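You operate a simulated robot arm through the tools that you are given. There is no shell and no other tool.

Carry out the task below with a simulated robot arm. There is one attempt and no reset: what you move stays moved.

JOB
Laminate the seat card marked 80 micron so that it comes back clear.
Fine: set the film dial to the pouch's figure, switch on, wait for READY, lay the pouch on the laminator shelf, and switch off when it is back.

Only the result counts: the job must be done as asked and must still hold three seconds after the hand-in. Knocking over, shifting, dropping, spilling or breaking anything else fails it.

ROBOT AND FRAMES
A 6-joint arm with a two-finger parallel gripper, fixed in place. Base frame: the origin is on the floor under the middle of its stand, x ahead of it, y to its left, z up. Lengths are in mm, angles in rad, forces in N, time in s.
With the tool pointing down near the work surface it reaches from about 200 to 640 mm from the base axis. Its first joint turns from -1.152 to 1.152 rad. Payload 2.7 kg.
Tool frame: the origin (TCP) lies between the finger pads and is the grasp point; the fingertips stand 23 mm ahead of it; z points along the fingers, y is the line along which they close. Largest opening 94 mm; finger width 38, thickness 10; the body of the gripper, 54 by 96 mm, starts 39 mm behind the TCP.
Orientation is that of the tool frame in the base frame, as [roll, pitch, yaw] about the fixed x, y, z axes, in that order (R = Rz(yaw) Ry(pitch) Rx(roll)). With the fingers straight down and closing along the base's y, the tool's x points along the base's -x, its y along +y and its z along -z.

CONTROLS
- The arm moves only by the tool arm_command. Its argument "plan" is a list of rows, each a list of 7 numbers: the shift along the base's x, y, z in mm, then the turn, a rotation vector about the base's x, y, z in degrees, then the finger opening in mm, from 0 to 94. In form: [[dx, dy, dz, ax, ay, az, claw], ...]. A call has 1 to 20 rows; each row shifts and turns the commanded pose from where the row before left it. Each row takes 0.2 s and may step no farther than 50 mm and 0.15 rad from the row before; otherwise, or with a gripper value out of range, the whole call is refused. A pose out of reach is approached as far as the arm can. The call stops where the force on the tool passes 40 N (or 10 N more than at its start, if that is more) or the arm is blocked; 0.2 s more then pass. Each finger travels about 45 mm/s and halts on what it meets, pressing with about 33 N; the grip force reading is that of the motor and also rises with nothing between the fingers. The clock runs only during rows and for 0.2 s after the last one: add rows that do not move to give the fingers time. The reply holds the time, the measured pose of the TCP, the force on the tool along the base axes, the opening and the grip force, in the units named above and with some noise, with the torque about the TCP (base axes, N m) and any sound that the robot's microphone picked up.
- Cameras (640 x 400 px; columns grow to the right, rows downward): "scene" is fixed at [84.4, -442.2, 1399.9]; the picture's right is [0.65, -0.76, 0.00], its down [-0.48, -0.41, -0.77] and it looks along [0.59, 0.50, -0.63] (base axes); focal length 296 px, centre (320, 200). "wrist" rides on the gripper at [86, 16, -74] in the tool frame; the picture's right is [-0.18, 0.98, 0.00], its down [-0.58, -0.11, -0.81] and it looks along [-0.79, -0.15, 0.59] (tool axes); focal length 243 px, centre (320, 200). There is no depth. A picture from a camera that has moved, and an enlarged one, comes with that camera's place and axes in the base frame and with its lens.
- grab_frame(camera): a new picture of that camera. The clock stands still meanwhile.
- close_up(camera, box): a new picture of the part [left, top, right, bottom] of that camera's present view, enlarged. The clock stands still meanwhile.
- sign_off(): hands the job in; it is judged then, once.

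Places have to be worked out from the pictures, the camera data and where the tool is seen. Open the gripper and draw the arm clear of the work before you hand the job in, unless the task says otherwise.

The tools are called after "Call:" as name(argument=value, ...) on one line, values as JSON. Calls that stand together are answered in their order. arm_command: Moves the arm, as the interface text tells. Its arguments: {"type":"object","properties":{"plan":{"type":"array","items":{"type":"array","items":{"type":"number"}}}},"required":["plan"]} The other tools are called the same way: grab_frame (camera) takes a picture; close_up (camera, box) takes an enlarged picture of a part of a camera's view; sign_off () hands the job in.

At the start:

```text
time: 0.0
tcp_pos: [420.0, 114.0, 1178.5]
tool_rot: [3.14, -0.001, 3.141]
ft_force: [0.1, 0.0, -0.2]
moment: [0.0, 0.01, 0.01]
finger_gap: 94.0
grip_force: 0.1
```

scene: 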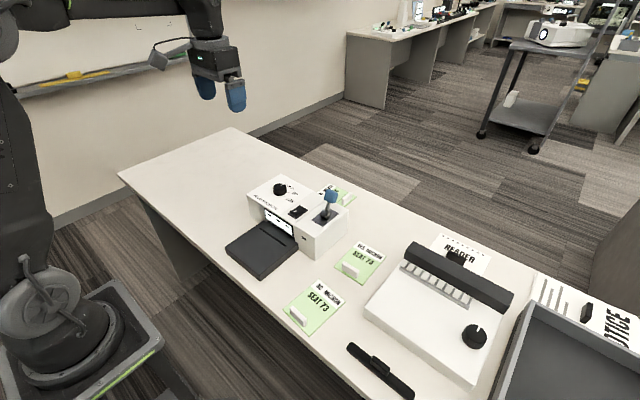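
wrist: 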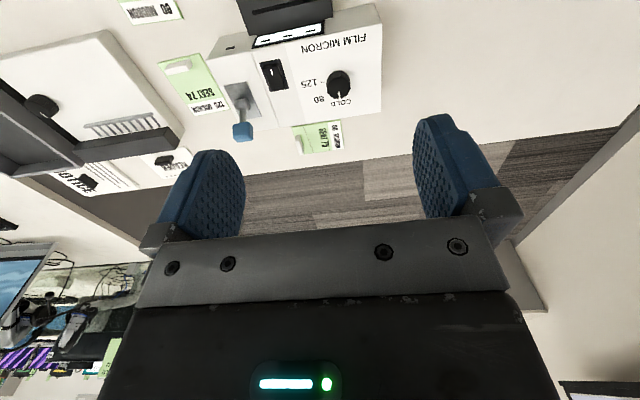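

I start with enlarged views of the scene to read the cards, dial, and laminator.

Call:
close_up(camera="scene", box=[220, 160, 400, 272])

Call:
close_up(camera="scene", box=[260, 230, 420, 330])

Call:
close_up(camera="wrist", box=[120, 0, 400, 175])

Call:
close_up(camera="scene", box=[340, 220, 640, 400])

```text
3.56 times, centred on (310, 216) of scene
camera zoom: at [84.4, -442.2, 1399.9], right [0.65, -0.76, 0.0], down [-0.48, -0.41, -0.77], along [0.59, 0.5, -0.63], focal length 1051 px, centre (356, 143)
```

zoom: 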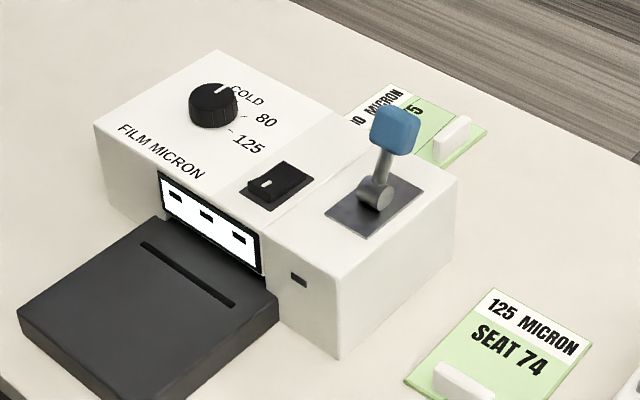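

```text
4.00 times, centred on (340, 280) of scene
camera zoom: at [84.4, -442.2, 1399.9], right [0.65, -0.76, 0.0], down [-0.48, -0.41, -0.77], along [0.59, 0.5, -0.63], focal length 1183 px, centre (240, -120)
```

zoom: 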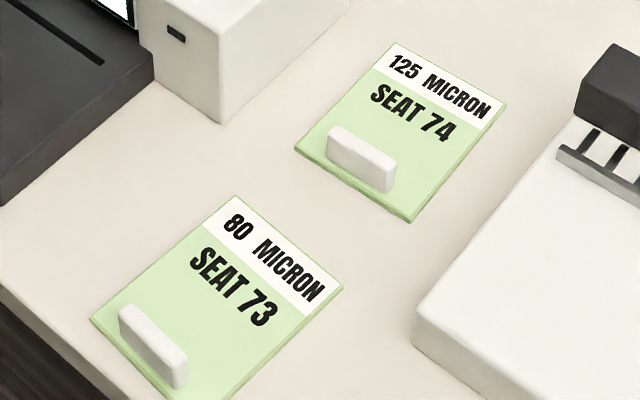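

```text
2.29 times, centred on (260, 88) of wrist
camera zoom: at [333.2, 129.5, 1252.6], right [0.18, 0.98, 0.0], down [0.58, -0.11, 0.81], along [0.79, -0.15, -0.59], focal length 555 px, centre (457, 457)
```

zoom: 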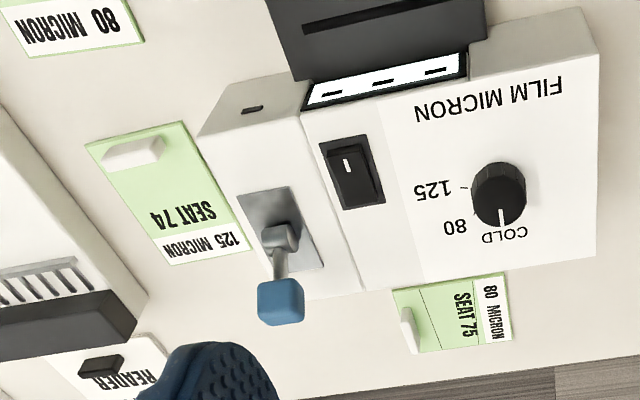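

```text
2.13 times, centred on (490, 310) of scene
camera zoom: at [84.4, -442.2, 1399.9], right [0.65, -0.76, 0.0], down [-0.48, -0.41, -0.77], along [0.59, 0.5, -0.63], focal length 631 px, centre (-43, -35)
```

zoom: 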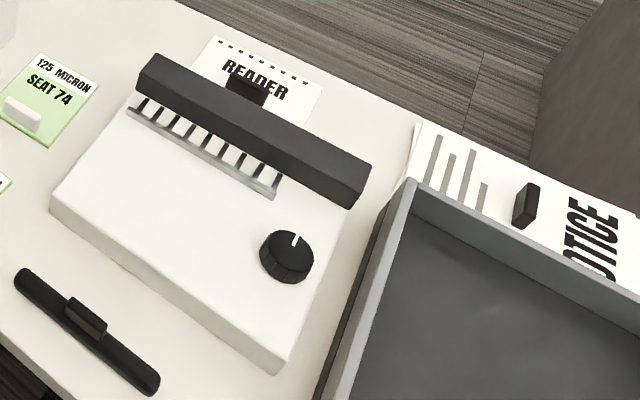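

Two other cards are in view; the one behind the laminator needs a closer look, as do the lever, the display, and the switch.

Call:
close_up(camera="scene", box=[310, 175, 366, 210])

Call:
close_up(camera="wrist", box=[280, 110, 360, 160])

Call:
close_up(camera="scene", box=[255, 195, 311, 230])

Call:
close_up(camera="wrist", box=[210, 0, 390, 112])

Call:
close_up(camera="scene", box=[275, 270, 355, 320])

```text
11.43 times, centred on (338, 192) of scene
camera zoom: at [84.4, -442.2, 1399.9], right [0.65, -0.76, 0.0], down [-0.48, -0.41, -0.77], along [0.59, 0.5, -0.63], focal length 3379 px, centre (114, 286)
```

zoom: 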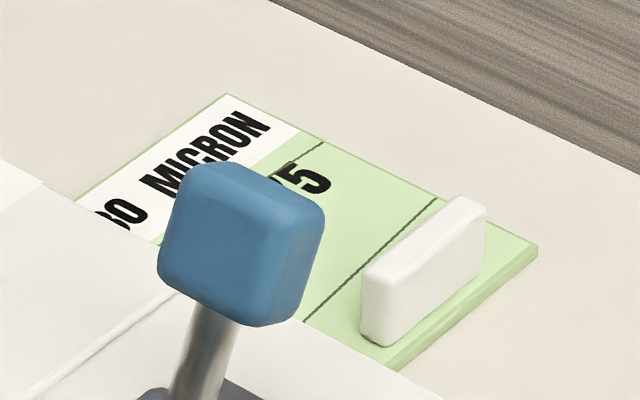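

```text
8.00 times, centred on (320, 135) of wrist
camera zoom: at [333.2, 129.5, 1252.6], right [0.18, 0.98, 0.0], down [0.58, -0.11, 0.81], along [0.79, -0.15, -0.59], focal length 1941 px, centre (320, 720)
```

zoom: 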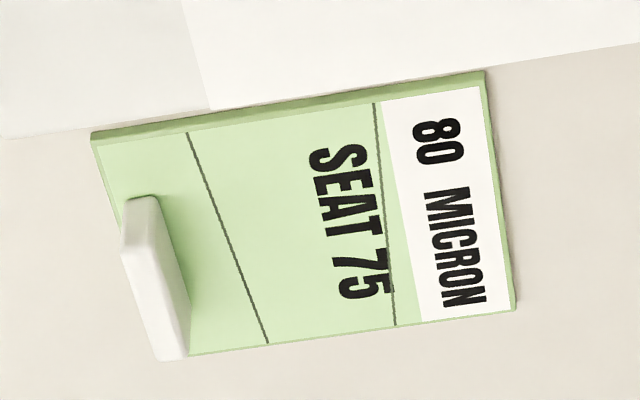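

```text
11.43 times, centred on (283, 212) of scene
camera zoom: at [84.4, -442.2, 1399.9], right [0.65, -0.76, 0.0], down [-0.48, -0.41, -0.77], along [0.59, 0.5, -0.63], focal length 3379 px, centre (743, 57)
```

zoom: 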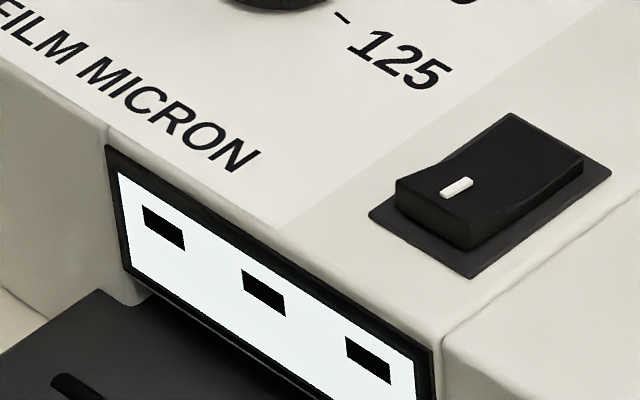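

```text
3.56 times, centred on (300, 56) of wrist
camera zoom: at [333.2, 129.5, 1252.6], right [0.18, 0.98, 0.0], down [0.58, -0.11, 0.81], along [0.79, -0.15, -0.59], focal length 863 px, centre (391, 712)
```

zoom: 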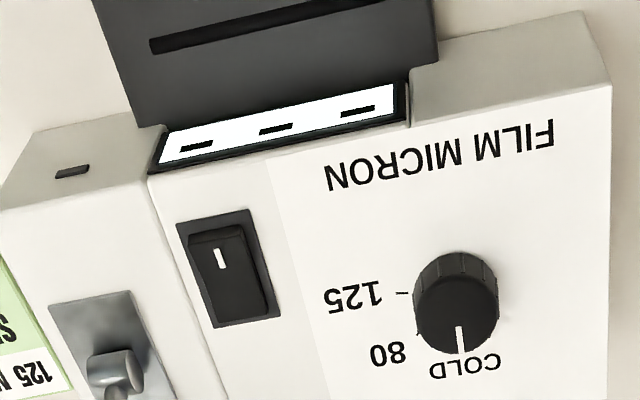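

```text
8.00 times, centred on (315, 295) of scene
camera zoom: at [84.4, -442.2, 1399.9], right [0.65, -0.76, 0.0], down [-0.48, -0.41, -0.77], along [0.59, 0.5, -0.63], focal length 2365 px, centre (360, -560)
```

zoom: 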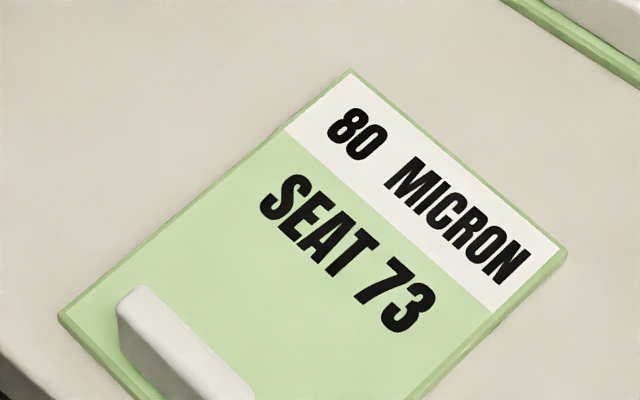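

The back card (SEAT 75) is also 80 micron but has lines across it, so it looks like a spoiled or already run pouch. SEAT 73 is the clean one. I lower the wrist camera for a closer look at the lever, the panel, and the front of the machine.

Call:
arm_command(plan=[[-10, -27, -40, 0, 0, 0, 94], [-10, -27, -40, 0, 0, 0, 94], [-10, -27, -40, 0, 0, 0, 94], [-10, -27, -40, 0, 0, 0, 94], [0, -20, -20, 0, 0, 0, 94], [0, 0, 0, 0, 0, 0, 94]])

Call:
grab_frame(camera="wrist")

Call:
grab_frame(camera="scene")

```text
time: 1.4
tcp_pos: [381.2, -14.5, 997.7]
tool_rot: [3.142, 0.001, 3.141]
ft_force: [-0.4, 0.0, -0.2]
moment: [0.0, 0.0, 0.03]
finger_gap: 93.7
grip_force: 0.1
```

```text
taken
camera wrist: at [294.8, 2.2, 1072.9], right [0.18, 0.98, 0.0], down [0.58, -0.11, 0.81], along [0.79, -0.15, -0.59], focal length 243 px, centre (320, 200)
```

wrist: 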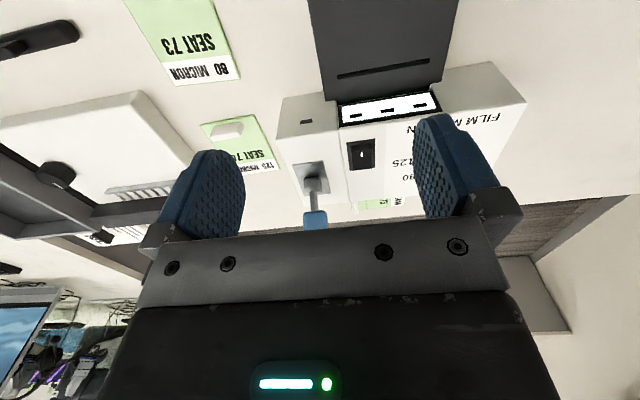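

```text
taken
```

scene: 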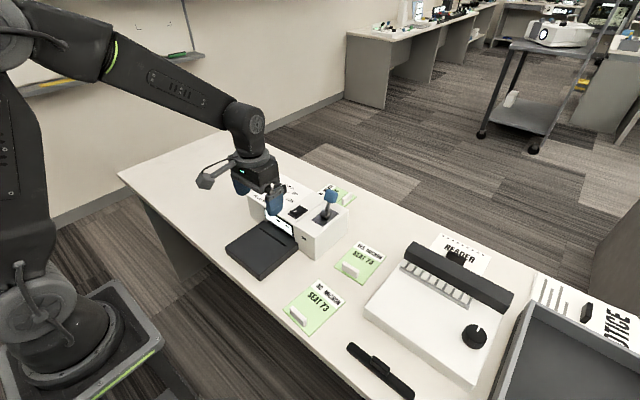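

Call:
close_up(camera="wrist", box=[250, 80, 442, 200])

Call:
close_up(camera="wrist", box=[260, 140, 372, 240])

Call:
close_up(camera="wrist", box=[100, 0, 260, 100])

Call:
close_up(camera="wrist", box=[270, 0, 470, 125])

```text
3.33 times, centred on (346, 140) of wrist
camera zoom: at [294.8, 2.2, 1072.9], right [0.18, 0.98, 0.0], down [0.58, -0.11, 0.81], along [0.79, -0.15, -0.59], focal length 809 px, centre (233, 400)
```

zoom: 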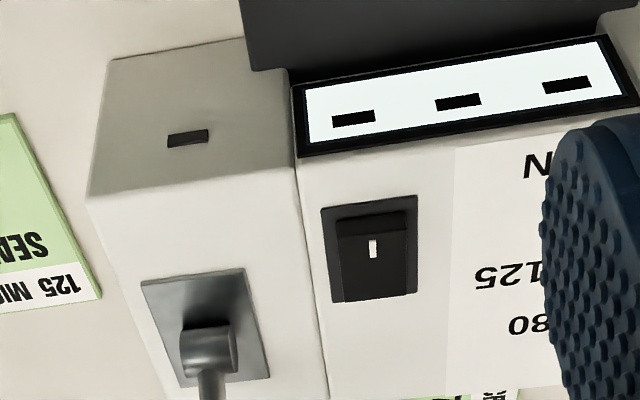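

```text
4.00 times, centred on (316, 190) of wrist
camera zoom: at [294.8, 2.2, 1072.9], right [0.18, 0.98, 0.0], down [0.58, -0.11, 0.81], along [0.79, -0.15, -0.59], focal length 970 px, centre (336, 240)
```

zoom: 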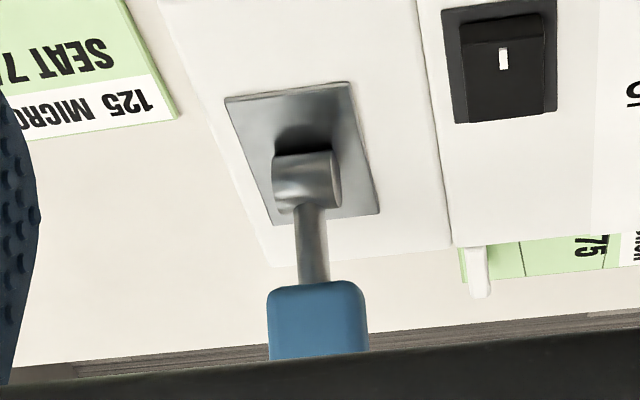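

```text
4.00 times, centred on (180, 50) of wrist
camera zoom: at [294.8, 2.2, 1072.9], right [0.18, 0.98, 0.0], down [0.58, -0.11, 0.81], along [0.79, -0.15, -0.59], focal length 970 px, centre (880, 800)
```

zoom: 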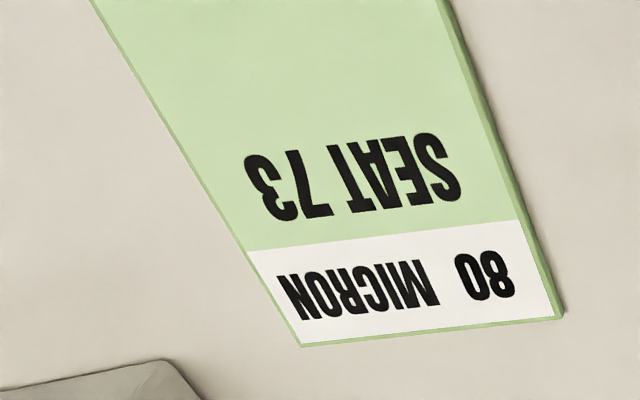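

```text
3.20 times, centred on (370, 62) of wrist
camera zoom: at [294.8, 2.2, 1072.9], right [0.18, 0.98, 0.0], down [0.58, -0.11, 0.81], along [0.79, -0.15, -0.59], focal length 776 px, centre (160, 640)
```

zoom: 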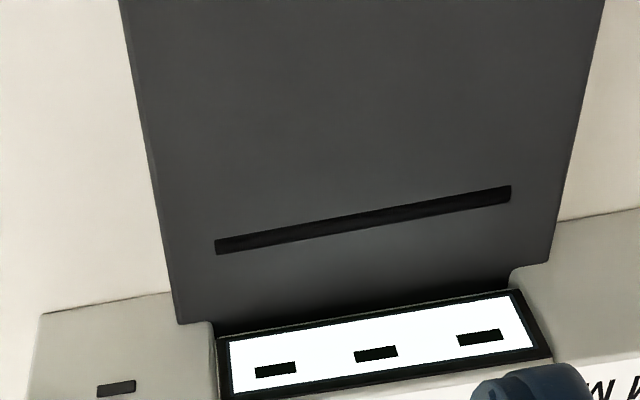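

The lever leans back and the display shows three dashes (off). The knob is at about (552,119,860), the rocker at about (518,13), and the table at about z=752. I move above the dial and check alignment before going down.

Call:
arm_command(plan=[[34, 26.7, 0, 0, 0, 0, 94], [34, 26.7, 0, 0, 0, 0, 94], [34, 26.7, 0, 0, 0, 0, 94], [34, 26.7, 0, 0, 0, 0, 94], [35, 26.7, 0, 0, 0, 0, 94], [0, 0, -40, 0, 0, 0, 94], [0, 0, -10, 0, 0, 0, 94], [0, 0, 0, 0, 0, 0, 94]])

Call:
close_up(camera="scene", box=[220, 130, 380, 230])

Call:
grab_frame(camera="wrist")

```text
time: 3.2
tcp_pos: [549.5, 117.7, 947.0]
tool_rot: [3.14, -0.001, 3.14]
ft_force: [-0.2, 0.0, 0.1]
moment: [-0.01, 0.0, 0.01]
finger_gap: 94.0
grip_force: 0.0
```

```text
4.00 times, centred on (300, 180) of scene
camera zoom: at [84.4, -442.2, 1399.9], right [0.65, -0.76, 0.0], down [-0.48, -0.41, -0.77], along [0.59, 0.5, -0.63], focal length 1183 px, centre (400, 280)
```

zoom: 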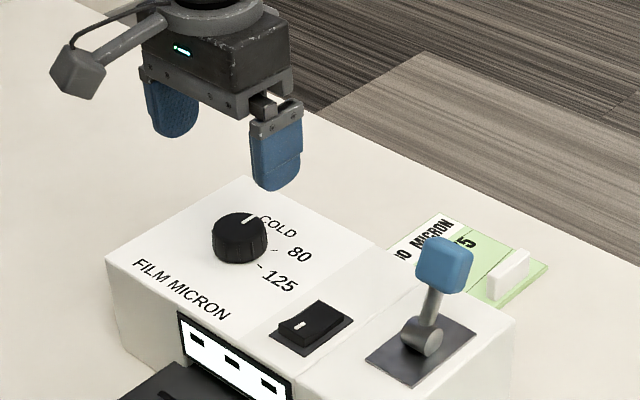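

```text
taken
camera wrist: at [463.0, 134.2, 1021.8], right [0.18, 0.98, 0.0], down [0.58, -0.11, 0.81], along [0.79, -0.15, -0.59], focal length 243 px, centre (320, 200)
```

wrist: 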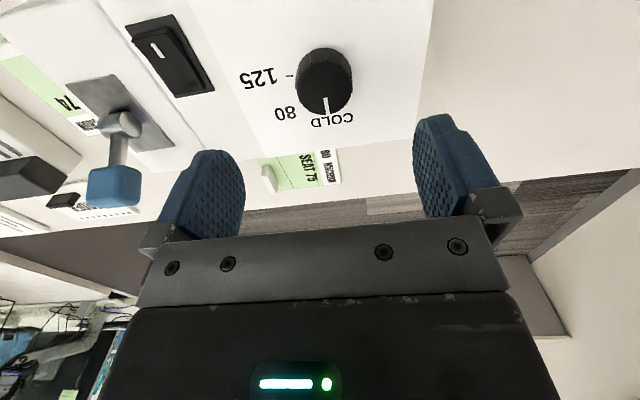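

The fingertips show up where the camera model predicts. I zoom on the knob from both cameras to fix its centre, size, and tick marks.

Call:
close_up(camera="scene", box=[260, 170, 308, 200])

Call:
close_up(camera="wrist", box=[230, 30, 390, 130])

```text
13.33 times, centred on (284, 185) of scene
camera zoom: at [84.4, -442.2, 1399.9], right [0.65, -0.76, 0.0], down [-0.48, -0.41, -0.77], along [0.59, 0.5, -0.63], focal length 3942 px, centre (800, 400)
```

zoom: 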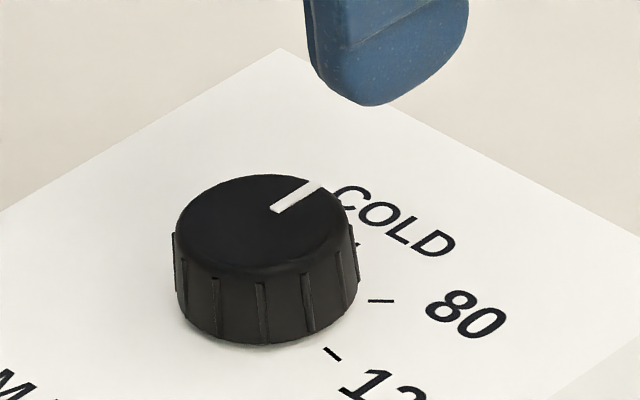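

```text
4.00 times, centred on (310, 80) of wrist
camera zoom: at [463.0, 134.2, 1021.8], right [0.18, 0.98, 0.0], down [0.58, -0.11, 0.81], along [0.79, -0.15, -0.59], focal length 970 px, centre (360, 680)
```

zoom: 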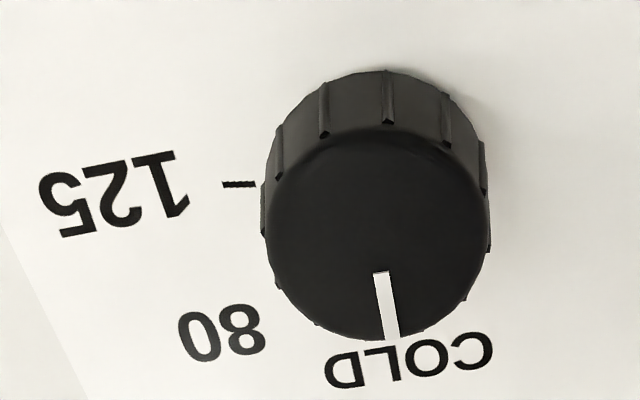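

Knob centre comes out at about (553.5, 120.4), diameter about 40, top z about 860, panel about 839. The ticks lie at about 0° (COLD), -50° (80), and -100° (125). I descend around the knob with the fingers open.

Call:
arm_command(plan=[[4, 2.7, -30, 0, 0, 0, 94], [0, 0, -30, 0, 0, 0, 94], [0, 0, -19, 0, 0, 0, 94], [0, 0, 0, 0, 0, 0, 94]])

Call:
close_up(camera="scene", box=[244, 150, 324, 200])

Call:
grab_frame(camera="wrist")

```text
time: 4.2
tcp_pos: [553.4, 122.1, 868.5]
tool_rot: [-3.141, 0.0, 3.141]
ft_force: [-1.1, -0.7, 0.0]
moment: [-0.02, 0.01, 0.01]
finger_gap: 93.9
grip_force: 0.0
```

```text
8.00 times, centred on (284, 175) of scene
camera zoom: at [84.4, -442.2, 1399.9], right [0.65, -0.76, 0.0], down [-0.48, -0.41, -0.77], along [0.59, 0.5, -0.63], focal length 2365 px, centre (608, 400)
```

zoom: 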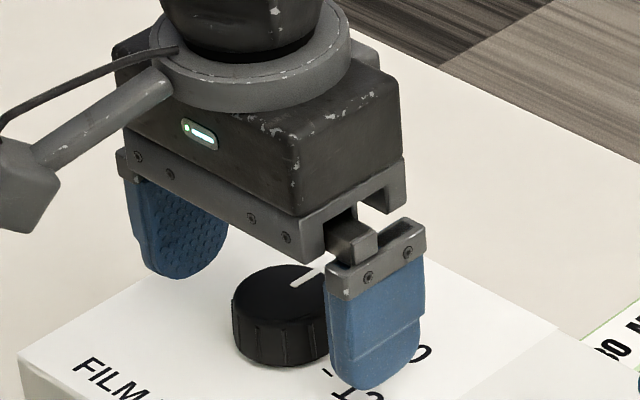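

```text
taken
camera wrist: at [467.1, 138.2, 943.0], right [0.18, 0.98, 0.0], down [0.58, -0.11, 0.81], along [0.79, -0.15, -0.59], focal length 243 px, centre (320, 200)
```

wrist: 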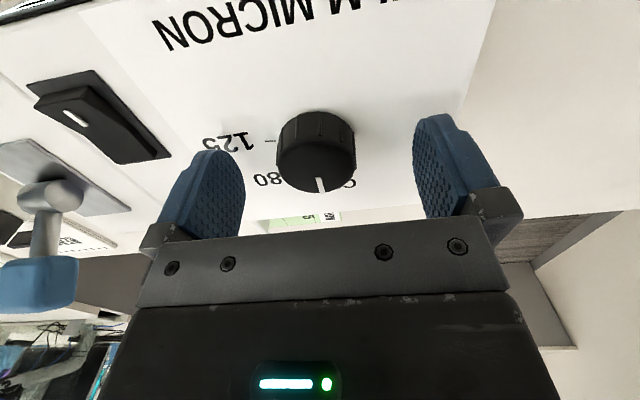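

The fingers straddle the knob with the tips just above the panel. I close on it.

Call:
arm_command(plan=[[0, 0, 0, 0, 0, 0, 30], [0, 0, 0, 0, 0, 0, 30], [0, 0, 0, 0, 0, 0, 30], [0, 0, 0, 0, 0, 0, 30], [0, 0, 0, 0, 0, 0, 30]])

Call:
close_up(camera="wrist", box=[200, 70, 440, 220])

```text
time: 5.4
tcp_pos: [554.4, 120.0, 867.9]
tool_rot: [-3.141, 0.001, 3.14]
ft_force: [-0.1, -15.3, 2.0]
moment: [-0.42, 0.13, -0.04]
finger_gap: 40.7
grip_force: 45.6
```

```text
2.67 times, centred on (320, 145) of wrist
camera zoom: at [467.3, 136.5, 943.4], right [0.18, 0.98, 0.0], down [0.58, -0.11, 0.81], along [0.79, -0.15, -0.59], focal length 647 px, centre (320, 347)
```

zoom: 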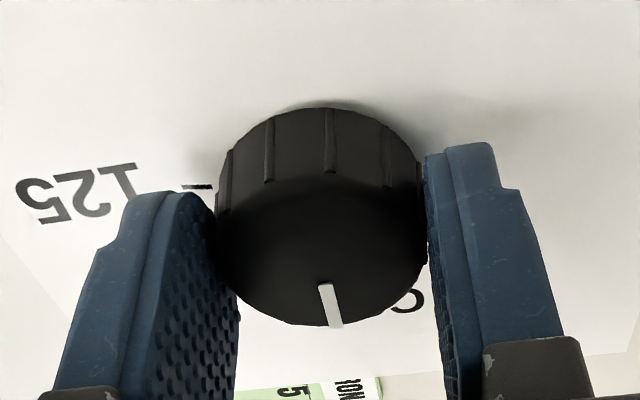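

Gripped at 40.7 mm, with a sideways force of 15 N because I was about 1.5 mm off in y. I relieve that, then turn the knob clockwise (seen from above) by 50° in steps.

Call:
arm_command(plan=[[0, -1.7, 0, 0, 0, 0, 30], [0, 0, 0, 0, 0, -8.4, 30], [0, 0, 0, 0, 0, -8.4, 30], [0, 0, 0, 0, 0, -8.4, 30], [0, 0, 0, 0, 0, 0, 30]])

Call:
close_up(camera="wrist", box=[200, 70, 440, 220])

Call:
close_up(camera="scene", box=[244, 150, 324, 200])

```text
time: 6.6
tcp_pos: [553.4, 120.1, 868.6]
tool_rot: [-3.141, -0.004, 2.7]
ft_force: [-10.2, -7.5, -2.6]
moment: [-0.25, -0.08, -0.02]
finger_gap: 40.7
grip_force: 44.6
```

```text
2.67 times, centred on (320, 145) of wrist
camera zoom: at [482.8, 172.1, 943.6], right [0.59, 0.81, 0.0], down [0.48, -0.35, 0.81], along [0.65, -0.47, -0.59], focal length 647 px, centre (320, 347)
```

zoom: 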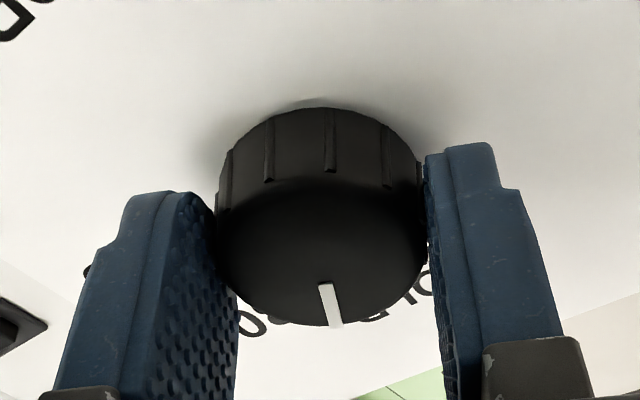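

```text
8.00 times, centred on (284, 175) of scene
camera zoom: at [84.2, -442.4, 1399.9], right [0.65, -0.76, 0.0], down [-0.48, -0.41, -0.77], along [0.59, 0.5, -0.63], focal length 2365 px, centre (608, 400)
```

zoom: 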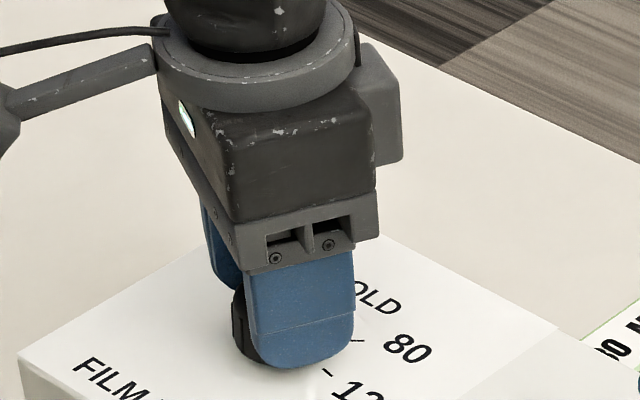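

The knob turns with the gripper (25° so far). I continue with another 25°.

Call:
arm_command(plan=[[0, 0, 0, 0, 0, -8.4, 30], [0, 0, 0, 0, 0, -8.4, 30], [0, 0, 0, 0, 0, -8.0, 30], [0, 0, 0, 0, 0, 0, 30]])

Call:
close_up(camera="wrist", box=[200, 70, 440, 220])

Call:
close_up(camera="scene", box=[244, 150, 324, 200])

```text
time: 7.6
tcp_pos: [554.4, 120.6, 868.4]
tool_rot: [-3.14, -0.001, 2.268]
ft_force: [-6.3, 6.5, -9.7]
moment: [0.73, 0.28, -0.03]
finger_gap: 40.7
grip_force: 44.6
```

```text
2.67 times, centred on (320, 145) of wrist
camera zoom: at [511.2, 197.6, 943.6], right [0.87, 0.49, 0.0], down [0.29, -0.52, 0.81], along [0.39, -0.7, -0.59], focal length 647 px, centre (320, 347)
```

zoom: 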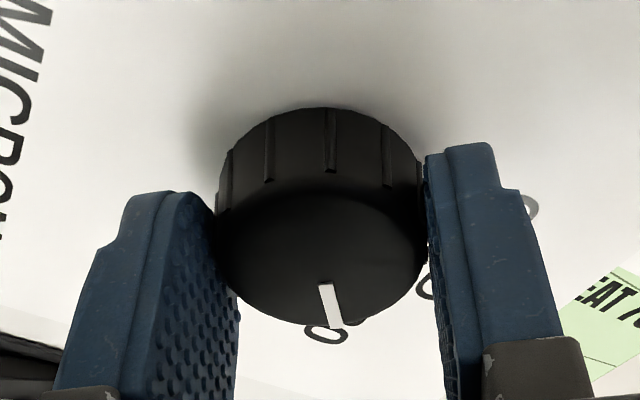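

```text
8.00 times, centred on (284, 175) of scene
camera zoom: at [84.4, -442.0, 1400.0], right [0.65, -0.76, 0.0], down [-0.48, -0.41, -0.77], along [0.59, 0.5, -0.63], focal length 2365 px, centre (608, 400)
```

zoom: 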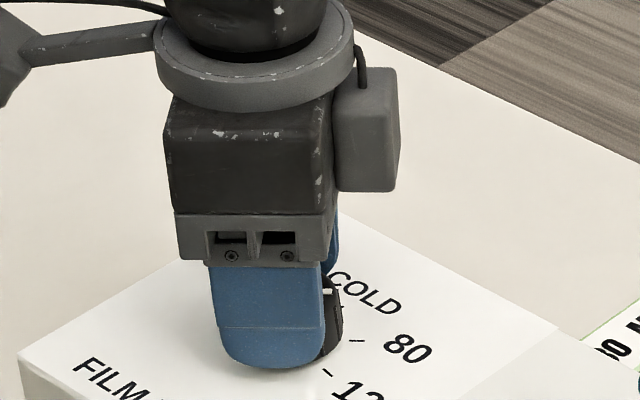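

Turned 50° in total. I open the fingers and rise, keeping the rotation for now, to check the pointer against the 80 tick.

Call:
arm_command(plan=[[0, 0, 0, 0, 0, 0, 90], [0, 0, 0, 0, 0, 0, 90], [0, 0, 0, 0, 0, 0, 90], [0, 0, 30, 0, 0, 0, 90], [0, 0, 40, 0, 0, 0, 90], [0, 0, 40, 0, 0, 0, 90], [0, 0, 0, 0, 0, 0, 90]])

Call:
close_up(camera="scene", box=[260, 170, 308, 200])

Call:
grab_frame(camera="wrist")

```text
time: 9.2
tcp_pos: [553.6, 119.3, 978.0]
tool_rot: [-3.141, 0.001, 2.27]
ft_force: [0.4, 0.0, -0.9]
moment: [0.01, 0.0, 0.0]
finger_gap: 89.9
grip_force: 0.0
```

```text
13.33 times, centred on (284, 185) of scene
camera zoom: at [84.4, -442.2, 1399.9], right [0.65, -0.76, 0.0], down [-0.48, -0.41, -0.77], along [0.59, 0.5, -0.63], focal length 3942 px, centre (800, 400)
```

zoom: 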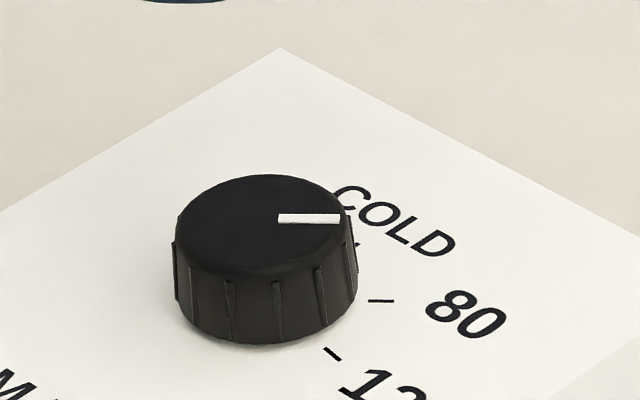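

```text
taken
camera wrist: at [509.5, 195.2, 1053.7], right [0.87, 0.49, 0.0], down [0.29, -0.52, 0.81], along [0.4, -0.7, -0.59], focal length 243 px, centre (320, 200)
```

wrist: 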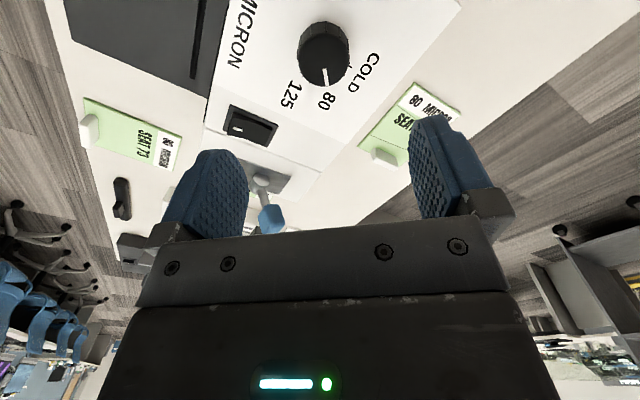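

The pointer is parallel to the 80 tick and points at it, so the dial is on 80. From this viewpoint I zoom on the lever block, the back card, and the rocker before switching on.

Call:
close_up(camera="wrist", box=[210, 90, 338, 240])

Call:
close_up(camera="wrist", box=[350, 70, 478, 180])

Call:
close_up(camera="scene", box=[300, 180, 364, 260])

```text
2.67 times, centred on (274, 165) of wrist
camera zoom: at [509.5, 195.2, 1053.7], right [0.87, 0.49, 0.0], down [0.29, -0.52, 0.81], along [0.4, -0.7, -0.59], focal length 647 px, centre (443, 293)
```

zoom: 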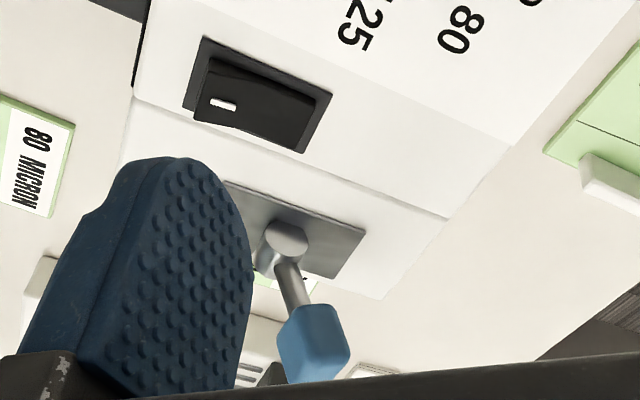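

```text
3.64 times, centred on (414, 125) of wrist
camera zoom: at [509.5, 195.2, 1053.7], right [0.87, 0.49, 0.0], down [0.29, -0.52, 0.81], along [0.4, -0.7, -0.59], focal length 882 px, centre (-22, 473)
```

zoom: 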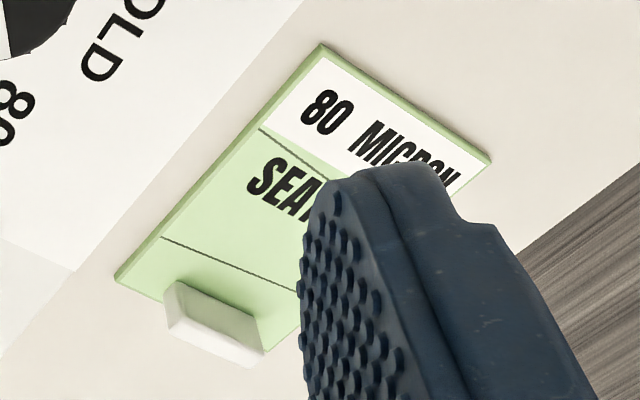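

```text
5.00 times, centred on (332, 220) of scene
camera zoom: at [84.4, -442.2, 1399.9], right [0.65, -0.76, 0.0], down [-0.48, -0.41, -0.77], along [0.59, 0.5, -0.63], focal length 1478 px, centre (260, 100)
```

zoom: 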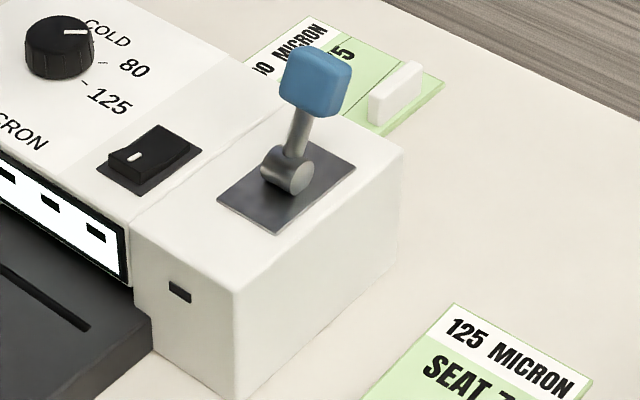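

Now the switch: its white mark is on the raised front end, with the bezel spanning about x 497–548, y -2–32. I rotate back to the standard yaw, close the fingers, and go above its front end at about (503, 15).

Call:
arm_command(plan=[[-8.5, -17.4, 0, 0, 0, 8.4, 0], [-8.5, -17.4, 0, 0, 0, 8.4, 0], [-8.5, -17.4, 0, 0, 0, 8.4, 0], [-8.5, -17.4, 0, 0, 0, 8.4, 0], [-8.5, -17.4, 0, 0, 0, 8.4, 0], [-8.5, -17.4, 0, 0, 0, 8.0, 0], [0, 0, -40, 0, 0, 0, 0], [0, 0, -30, 0, 0, 0, 0], [0, 0, 0, 0, 0, 0, 0]])

Call:
close_up(camera="scene", box=[260, 160, 356, 220])

Call:
grab_frame(camera="wrist")

```text
time: 11.2
tcp_pos: [506.2, 12.0, 904.8]
tool_rot: [3.141, 0.0, -3.141]
ft_force: [0.7, 0.1, 0.3]
moment: [-0.02, 0.02, 0.0]
finger_gap: 0.0
grip_force: 32.9
```

```text
6.67 times, centred on (308, 190) of scene
camera zoom: at [84.4, -442.2, 1399.9], right [0.65, -0.76, 0.0], down [-0.48, -0.41, -0.77], along [0.59, 0.5, -0.63], focal length 1971 px, centre (400, 267)
```

zoom: 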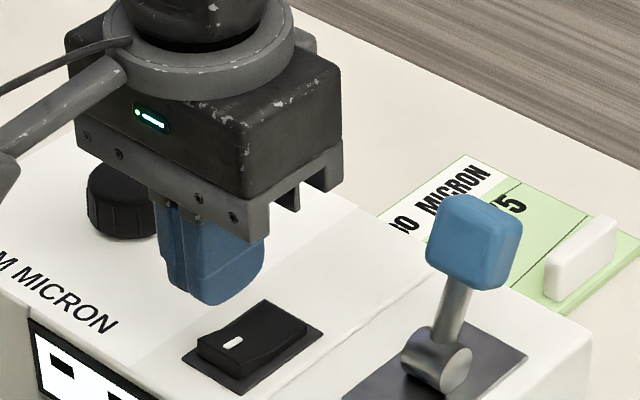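

```text
taken
camera wrist: at [419.0, 28.9, 980.4], right [0.18, 0.98, 0.0], down [0.58, -0.11, 0.81], along [0.79, -0.15, -0.59], focal length 243 px, centre (320, 200)
```

wrist: 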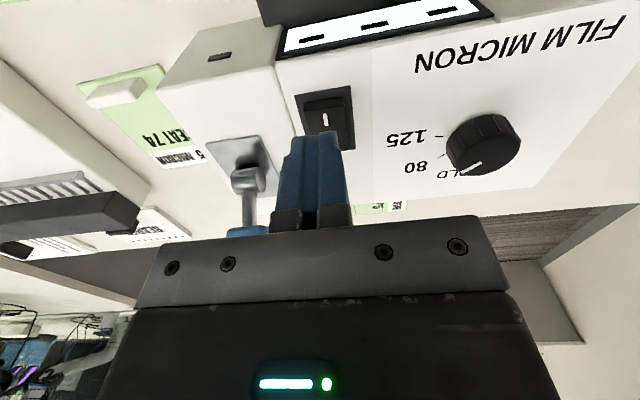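

The white mark is at about (512,15.5) and the front edge at about x=503. I shift 3 mm in y and go down in small steps onto the front end.

Call:
arm_command(plan=[[0, 3, -15, 0, 0, 0, 0], [0, 0, -10, 0, 0, 0, 0], [0, 0, -5, 0, 0, 0, 0], [0, 0, -3, 0, 0, 0, 0], [0, 0, -2, 0, 0, 0, 0]])

Call:
close_up(camera="scene", box=[260, 180, 340, 230])

```text
time: 12.4
tcp_pos: [504.7, 17.4, 872.4]
tool_rot: [-3.14, 0.0, -3.141]
ft_force: [0.5, 0.9, 0.3]
moment: [-0.02, -0.01, 0.01]
finger_gap: 0.0
grip_force: 33.0
```

```text
8.00 times, centred on (300, 205) of scene
camera zoom: at [84.4, -442.2, 1399.9], right [0.65, -0.76, 0.0], down [-0.48, -0.41, -0.77], along [0.59, 0.5, -0.63], focal length 2365 px, centre (480, 160)
```

zoom: 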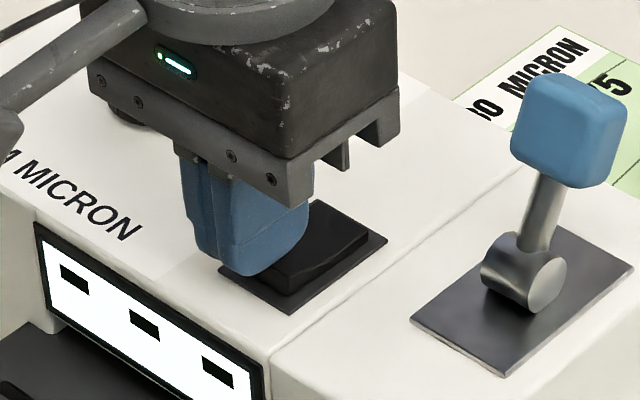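

No contact yet at tip z about 849. I continue down 1.5 mm at a time.

Call:
arm_command(plan=[[0, -1, -2, 0, 0, 0, 0], [0, 0, -2, 0, 0, 0, 0], [0, 0, -1.5, 0, 0, 0, 0], [0, 0, 0, 0, 0, 0, 0]])

Call:
close_up(camera="scene", box=[260, 180, 340, 230])

```text
time: 13.4
tcp_pos: [503.7, 18.5, 866.9]
tool_rot: [3.142, 0.0, 3.141]
ft_force: [-0.5, 0.6, 0.3]
moment: [0.01, -0.02, -0.01]
finger_gap: 0.0
grip_force: 33.0
```

```text
8.00 times, centred on (300, 205) of scene
camera zoom: at [84.4, -442.2, 1399.9], right [0.65, -0.76, 0.0], down [-0.48, -0.41, -0.77], along [0.59, 0.5, -0.63], focal length 2365 px, centre (480, 160)
```

zoom: 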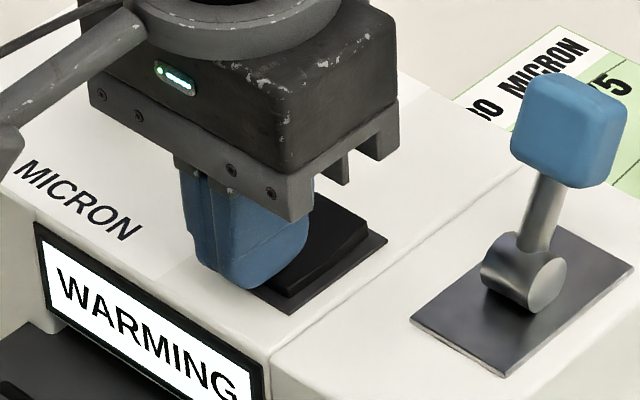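

The display now reads WARMING. I raise off the switch, opening the fingers, and look at the SEAT 73 card's tab while it heats.

Call:
arm_command(plan=[[0, 0, 20, 0, 0, 0, 0], [0, 0, 40, 0, 0, 0, 0], [-25, -25, 30, 0, 0, 0, 0], [-40, -25, 10, 0, 0, 0, 60]])

Call:
close_up(camera="scene", box=[278, 290, 326, 338])

Call:
close_up(camera="scene", box=[220, 200, 380, 340])

Call:
close_up(camera="scene", box=[260, 180, 340, 230])

Call:
grab_frame(camera="wrist")

```text
time: 14.4
tcp_pos: [437.3, -32.8, 966.2]
tool_rot: [-3.141, 0.001, 3.141]
ft_force: [0.6, 0.0, -0.1]
moment: [0.03, -0.05, 0.03]
finger_gap: 32.8
grip_force: 0.0
```

```text
8.33 times, centred on (302, 314) of scene
camera zoom: at [84.4, -442.2, 1399.9], right [0.65, -0.76, 0.0], down [-0.48, -0.41, -0.77], along [0.59, 0.5, -0.63], focal length 2464 px, centre (470, -750)
```

zoom: 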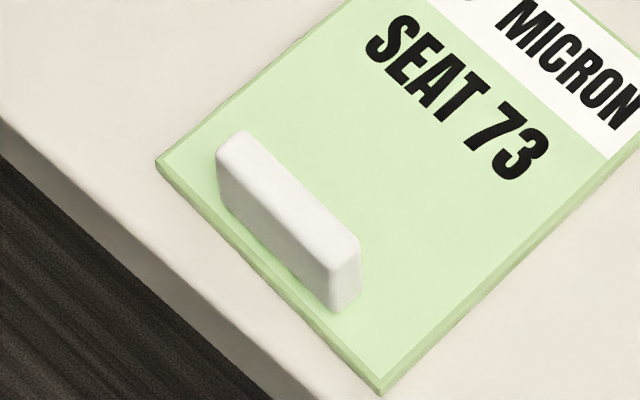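

```text
2.86 times, centred on (300, 270) of scene
camera zoom: at [84.4, -442.2, 1399.9], right [0.65, -0.76, 0.0], down [-0.48, -0.41, -0.77], along [0.59, 0.5, -0.63], focal length 845 px, centre (377, 0)
```

zoom: 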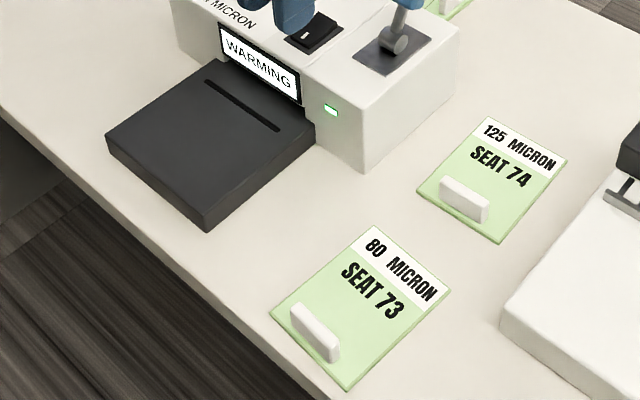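

```text
8.00 times, centred on (300, 205) of scene
camera zoom: at [84.4, -442.2, 1399.9], right [0.65, -0.76, 0.0], down [-0.48, -0.41, -0.77], along [0.59, 0.5, -0.63], focal length 2365 px, centre (480, 160)
```

zoom: 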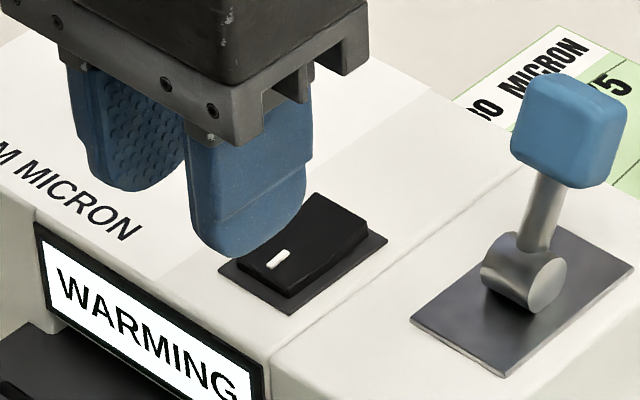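

```text
taken
camera wrist: at [351.0, -17.4, 1040.8], right [0.18, 0.98, 0.0], down [0.58, -0.11, 0.81], along [0.79, -0.15, -0.59], focal length 243 px, centre (320, 200)
```

wrist: 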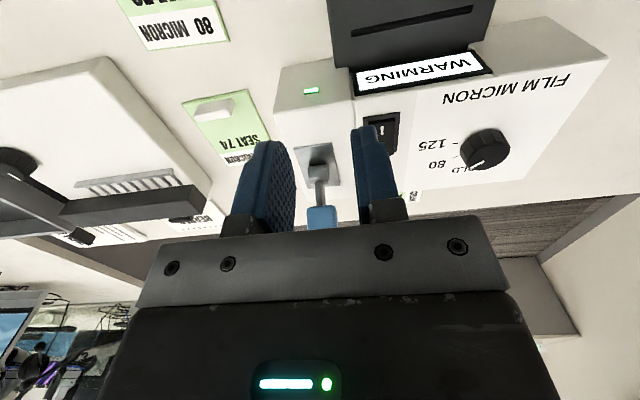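

The power lamp on the lever block went green and the display says WARMING. The SEAT 73 tab is about 46×10×19 mm, centred at about (323,-172), top z about 775, with the card yawed about -4°. I go above it and turn the gripper -94° so the fingers close across its thickness.

Call:
arm_command(plan=[[-9.5, -11.6, -4, 0, 0, -7.83, 60], [-9.5, -11.6, -4, 0, 0, -7.83, 60], [-9.5, -11.6, -4, 0, 0, -7.83, 60], [-9.5, -11.6, -4, 0, 0, -7.83, 60], [-9.5, -11.6, -4, 0, 0, -7.83, 60], [-9.5, -11.6, -4, 0, 0, -7.83, 60], [-9.5, -11.6, -10, 0, 0, -7.83, 60], [-9.5, -11.6, -10, 0, 0, -7.83, 60], [-9.5, -11.6, -10, 0, 0, -7.83, 60], [-9.5, -11.6, -10, 0, 0, -7.83, 60], [-9.5, -11.6, -10, 0, 0, -7.83, 60], [-9.5, -11.6, -10, 0, 0, -7.83, 60], [0, 0, 0, 0, 0, 0, 60]])

Call:
close_up(camera="scene", box=[240, 220, 400, 340])

Call:
grab_frame(camera="wrist")

Call:
close_up(camera="scene", box=[250, 180, 346, 240])

```text
time: 17.2
tcp_pos: [324.8, -172.6, 883.7]
tool_rot: [-3.141, 0.002, 1.499]
ft_force: [0.1, 0.5, -0.2]
moment: [0.04, -0.04, -0.02]
finger_gap: 60.0
grip_force: 0.2
```

```text
3.33 times, centred on (320, 280) of scene
camera zoom: at [84.4, -442.2, 1399.9], right [0.65, -0.76, 0.0], down [-0.48, -0.41, -0.77], along [0.59, 0.5, -0.63], focal length 986 px, centre (320, -67)
```

zoom: 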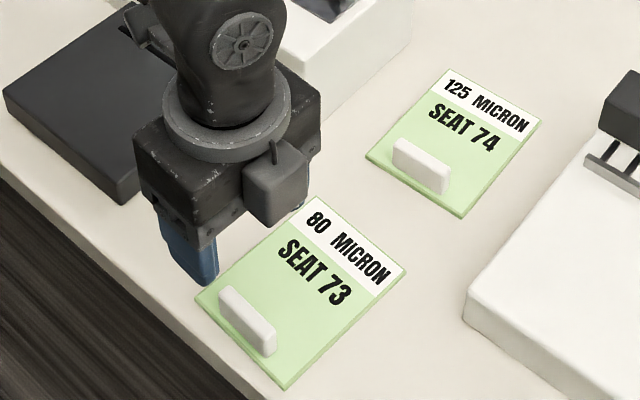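

```text
taken
camera wrist: at [347.0, -87.4, 958.8], right [0.97, -0.25, 0.0], down [-0.15, -0.57, 0.81], along [-0.2, -0.78, -0.59], focal length 243 px, centre (320, 200)
```

wrist: 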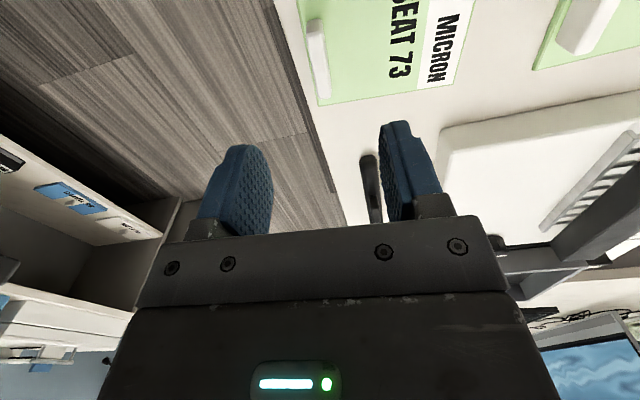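

```text
6.67 times, centred on (298, 210) of scene
camera zoom: at [84.4, -442.2, 1399.9], right [0.65, -0.76, 0.0], down [-0.48, -0.41, -0.77], along [0.59, 0.5, -0.63], focal length 1971 px, centre (467, 133)
```

zoom: 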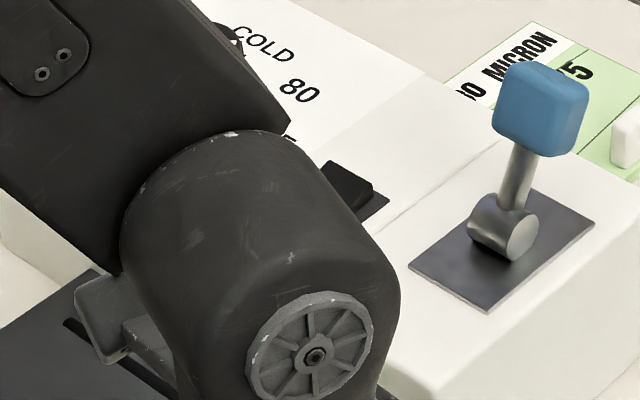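

The gripper is above the tab with its closing line along the card. I zoom in with the wrist camera to refine the tab position.

Call:
close_up(camera="wrist", box=[280, 0, 440, 125])

Call:
close_up(camera="scene", box=[278, 270, 342, 334])

```text
3.20 times, centred on (360, 62) of wrist
camera zoom: at [347.0, -87.4, 958.8], right [0.97, -0.25, 0.0], down [-0.15, -0.57, 0.81], along [-0.2, -0.78, -0.59], focal length 776 px, centre (192, 640)
```

zoom: 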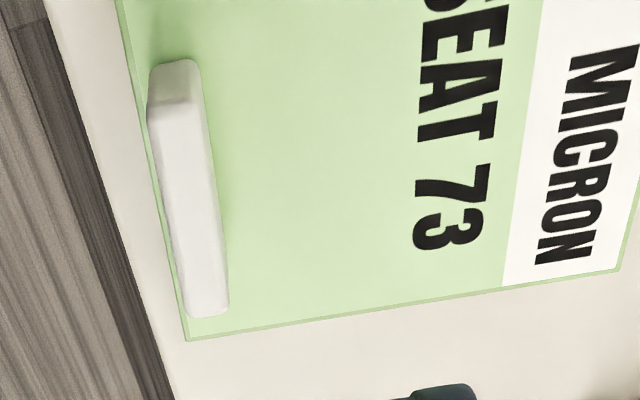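

```text
6.25 times, centred on (310, 302) of scene
camera zoom: at [84.4, -442.2, 1399.9], right [0.65, -0.76, 0.0], down [-0.48, -0.41, -0.77], along [0.59, 0.5, -0.63], focal length 1848 px, centre (382, -438)
```

zoom: 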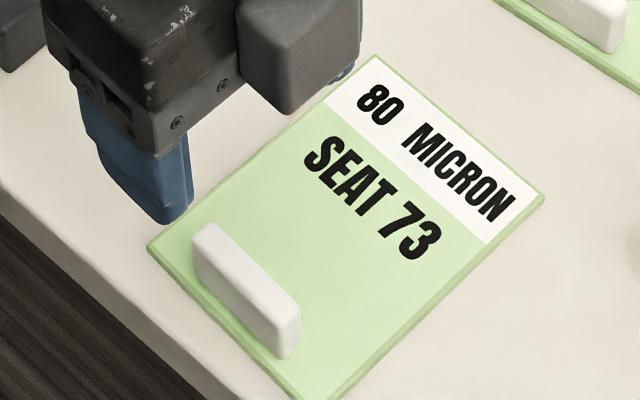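

Both views put the tab centre at about (325,-172), right under the TCP. I descend to just above it.

Call:
arm_command(plan=[[0, 0, -40, 0, 0, 0, 60], [0, 0, -35, 0, 0, 0, 60], [0, 0, -10, 0, 0, 0, 60], [0, 0, 0, 0, 0, 0, 60]])

Call:
grab_frame(camera="wrist")

Call:
close_up(camera="scene", box=[260, 260, 356, 340])

Call:
grab_frame(camera="scene")

```text
time: 18.2
tcp_pos: [326.8, -171.2, 799.3]
tool_rot: [-3.141, -0.002, 1.502]
ft_force: [0.7, -1.3, 0.4]
moment: [0.0, -0.01, -0.02]
finger_gap: 60.1
grip_force: 0.0
```

```text
taken
camera wrist: at [348.8, -85.8, 875.5], right [0.97, -0.25, 0.0], down [-0.15, -0.57, 0.81], along [-0.2, -0.78, -0.59], focal length 243 px, centre (320, 200)
```

wrist: 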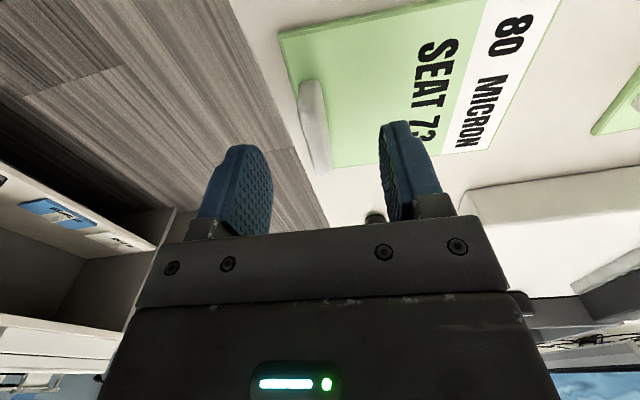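

```text
5.00 times, centred on (308, 300) of scene
camera zoom: at [84.4, -442.2, 1399.9], right [0.65, -0.76, 0.0], down [-0.48, -0.41, -0.77], along [0.59, 0.5, -0.63], focal length 1478 px, centre (380, -300)
```

zoom: 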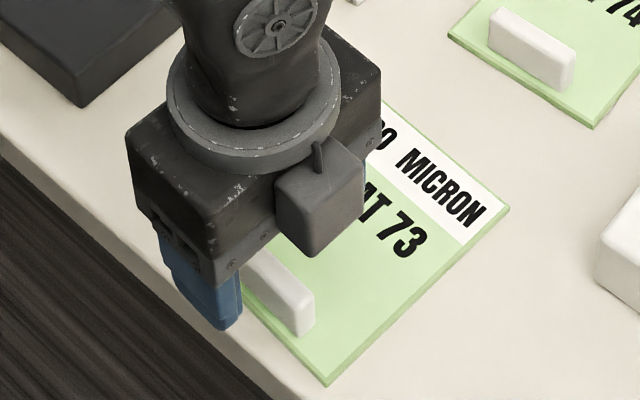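

```text
taken
```

scene: 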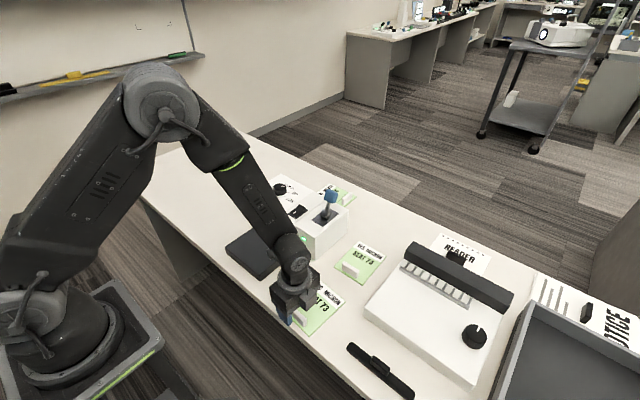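

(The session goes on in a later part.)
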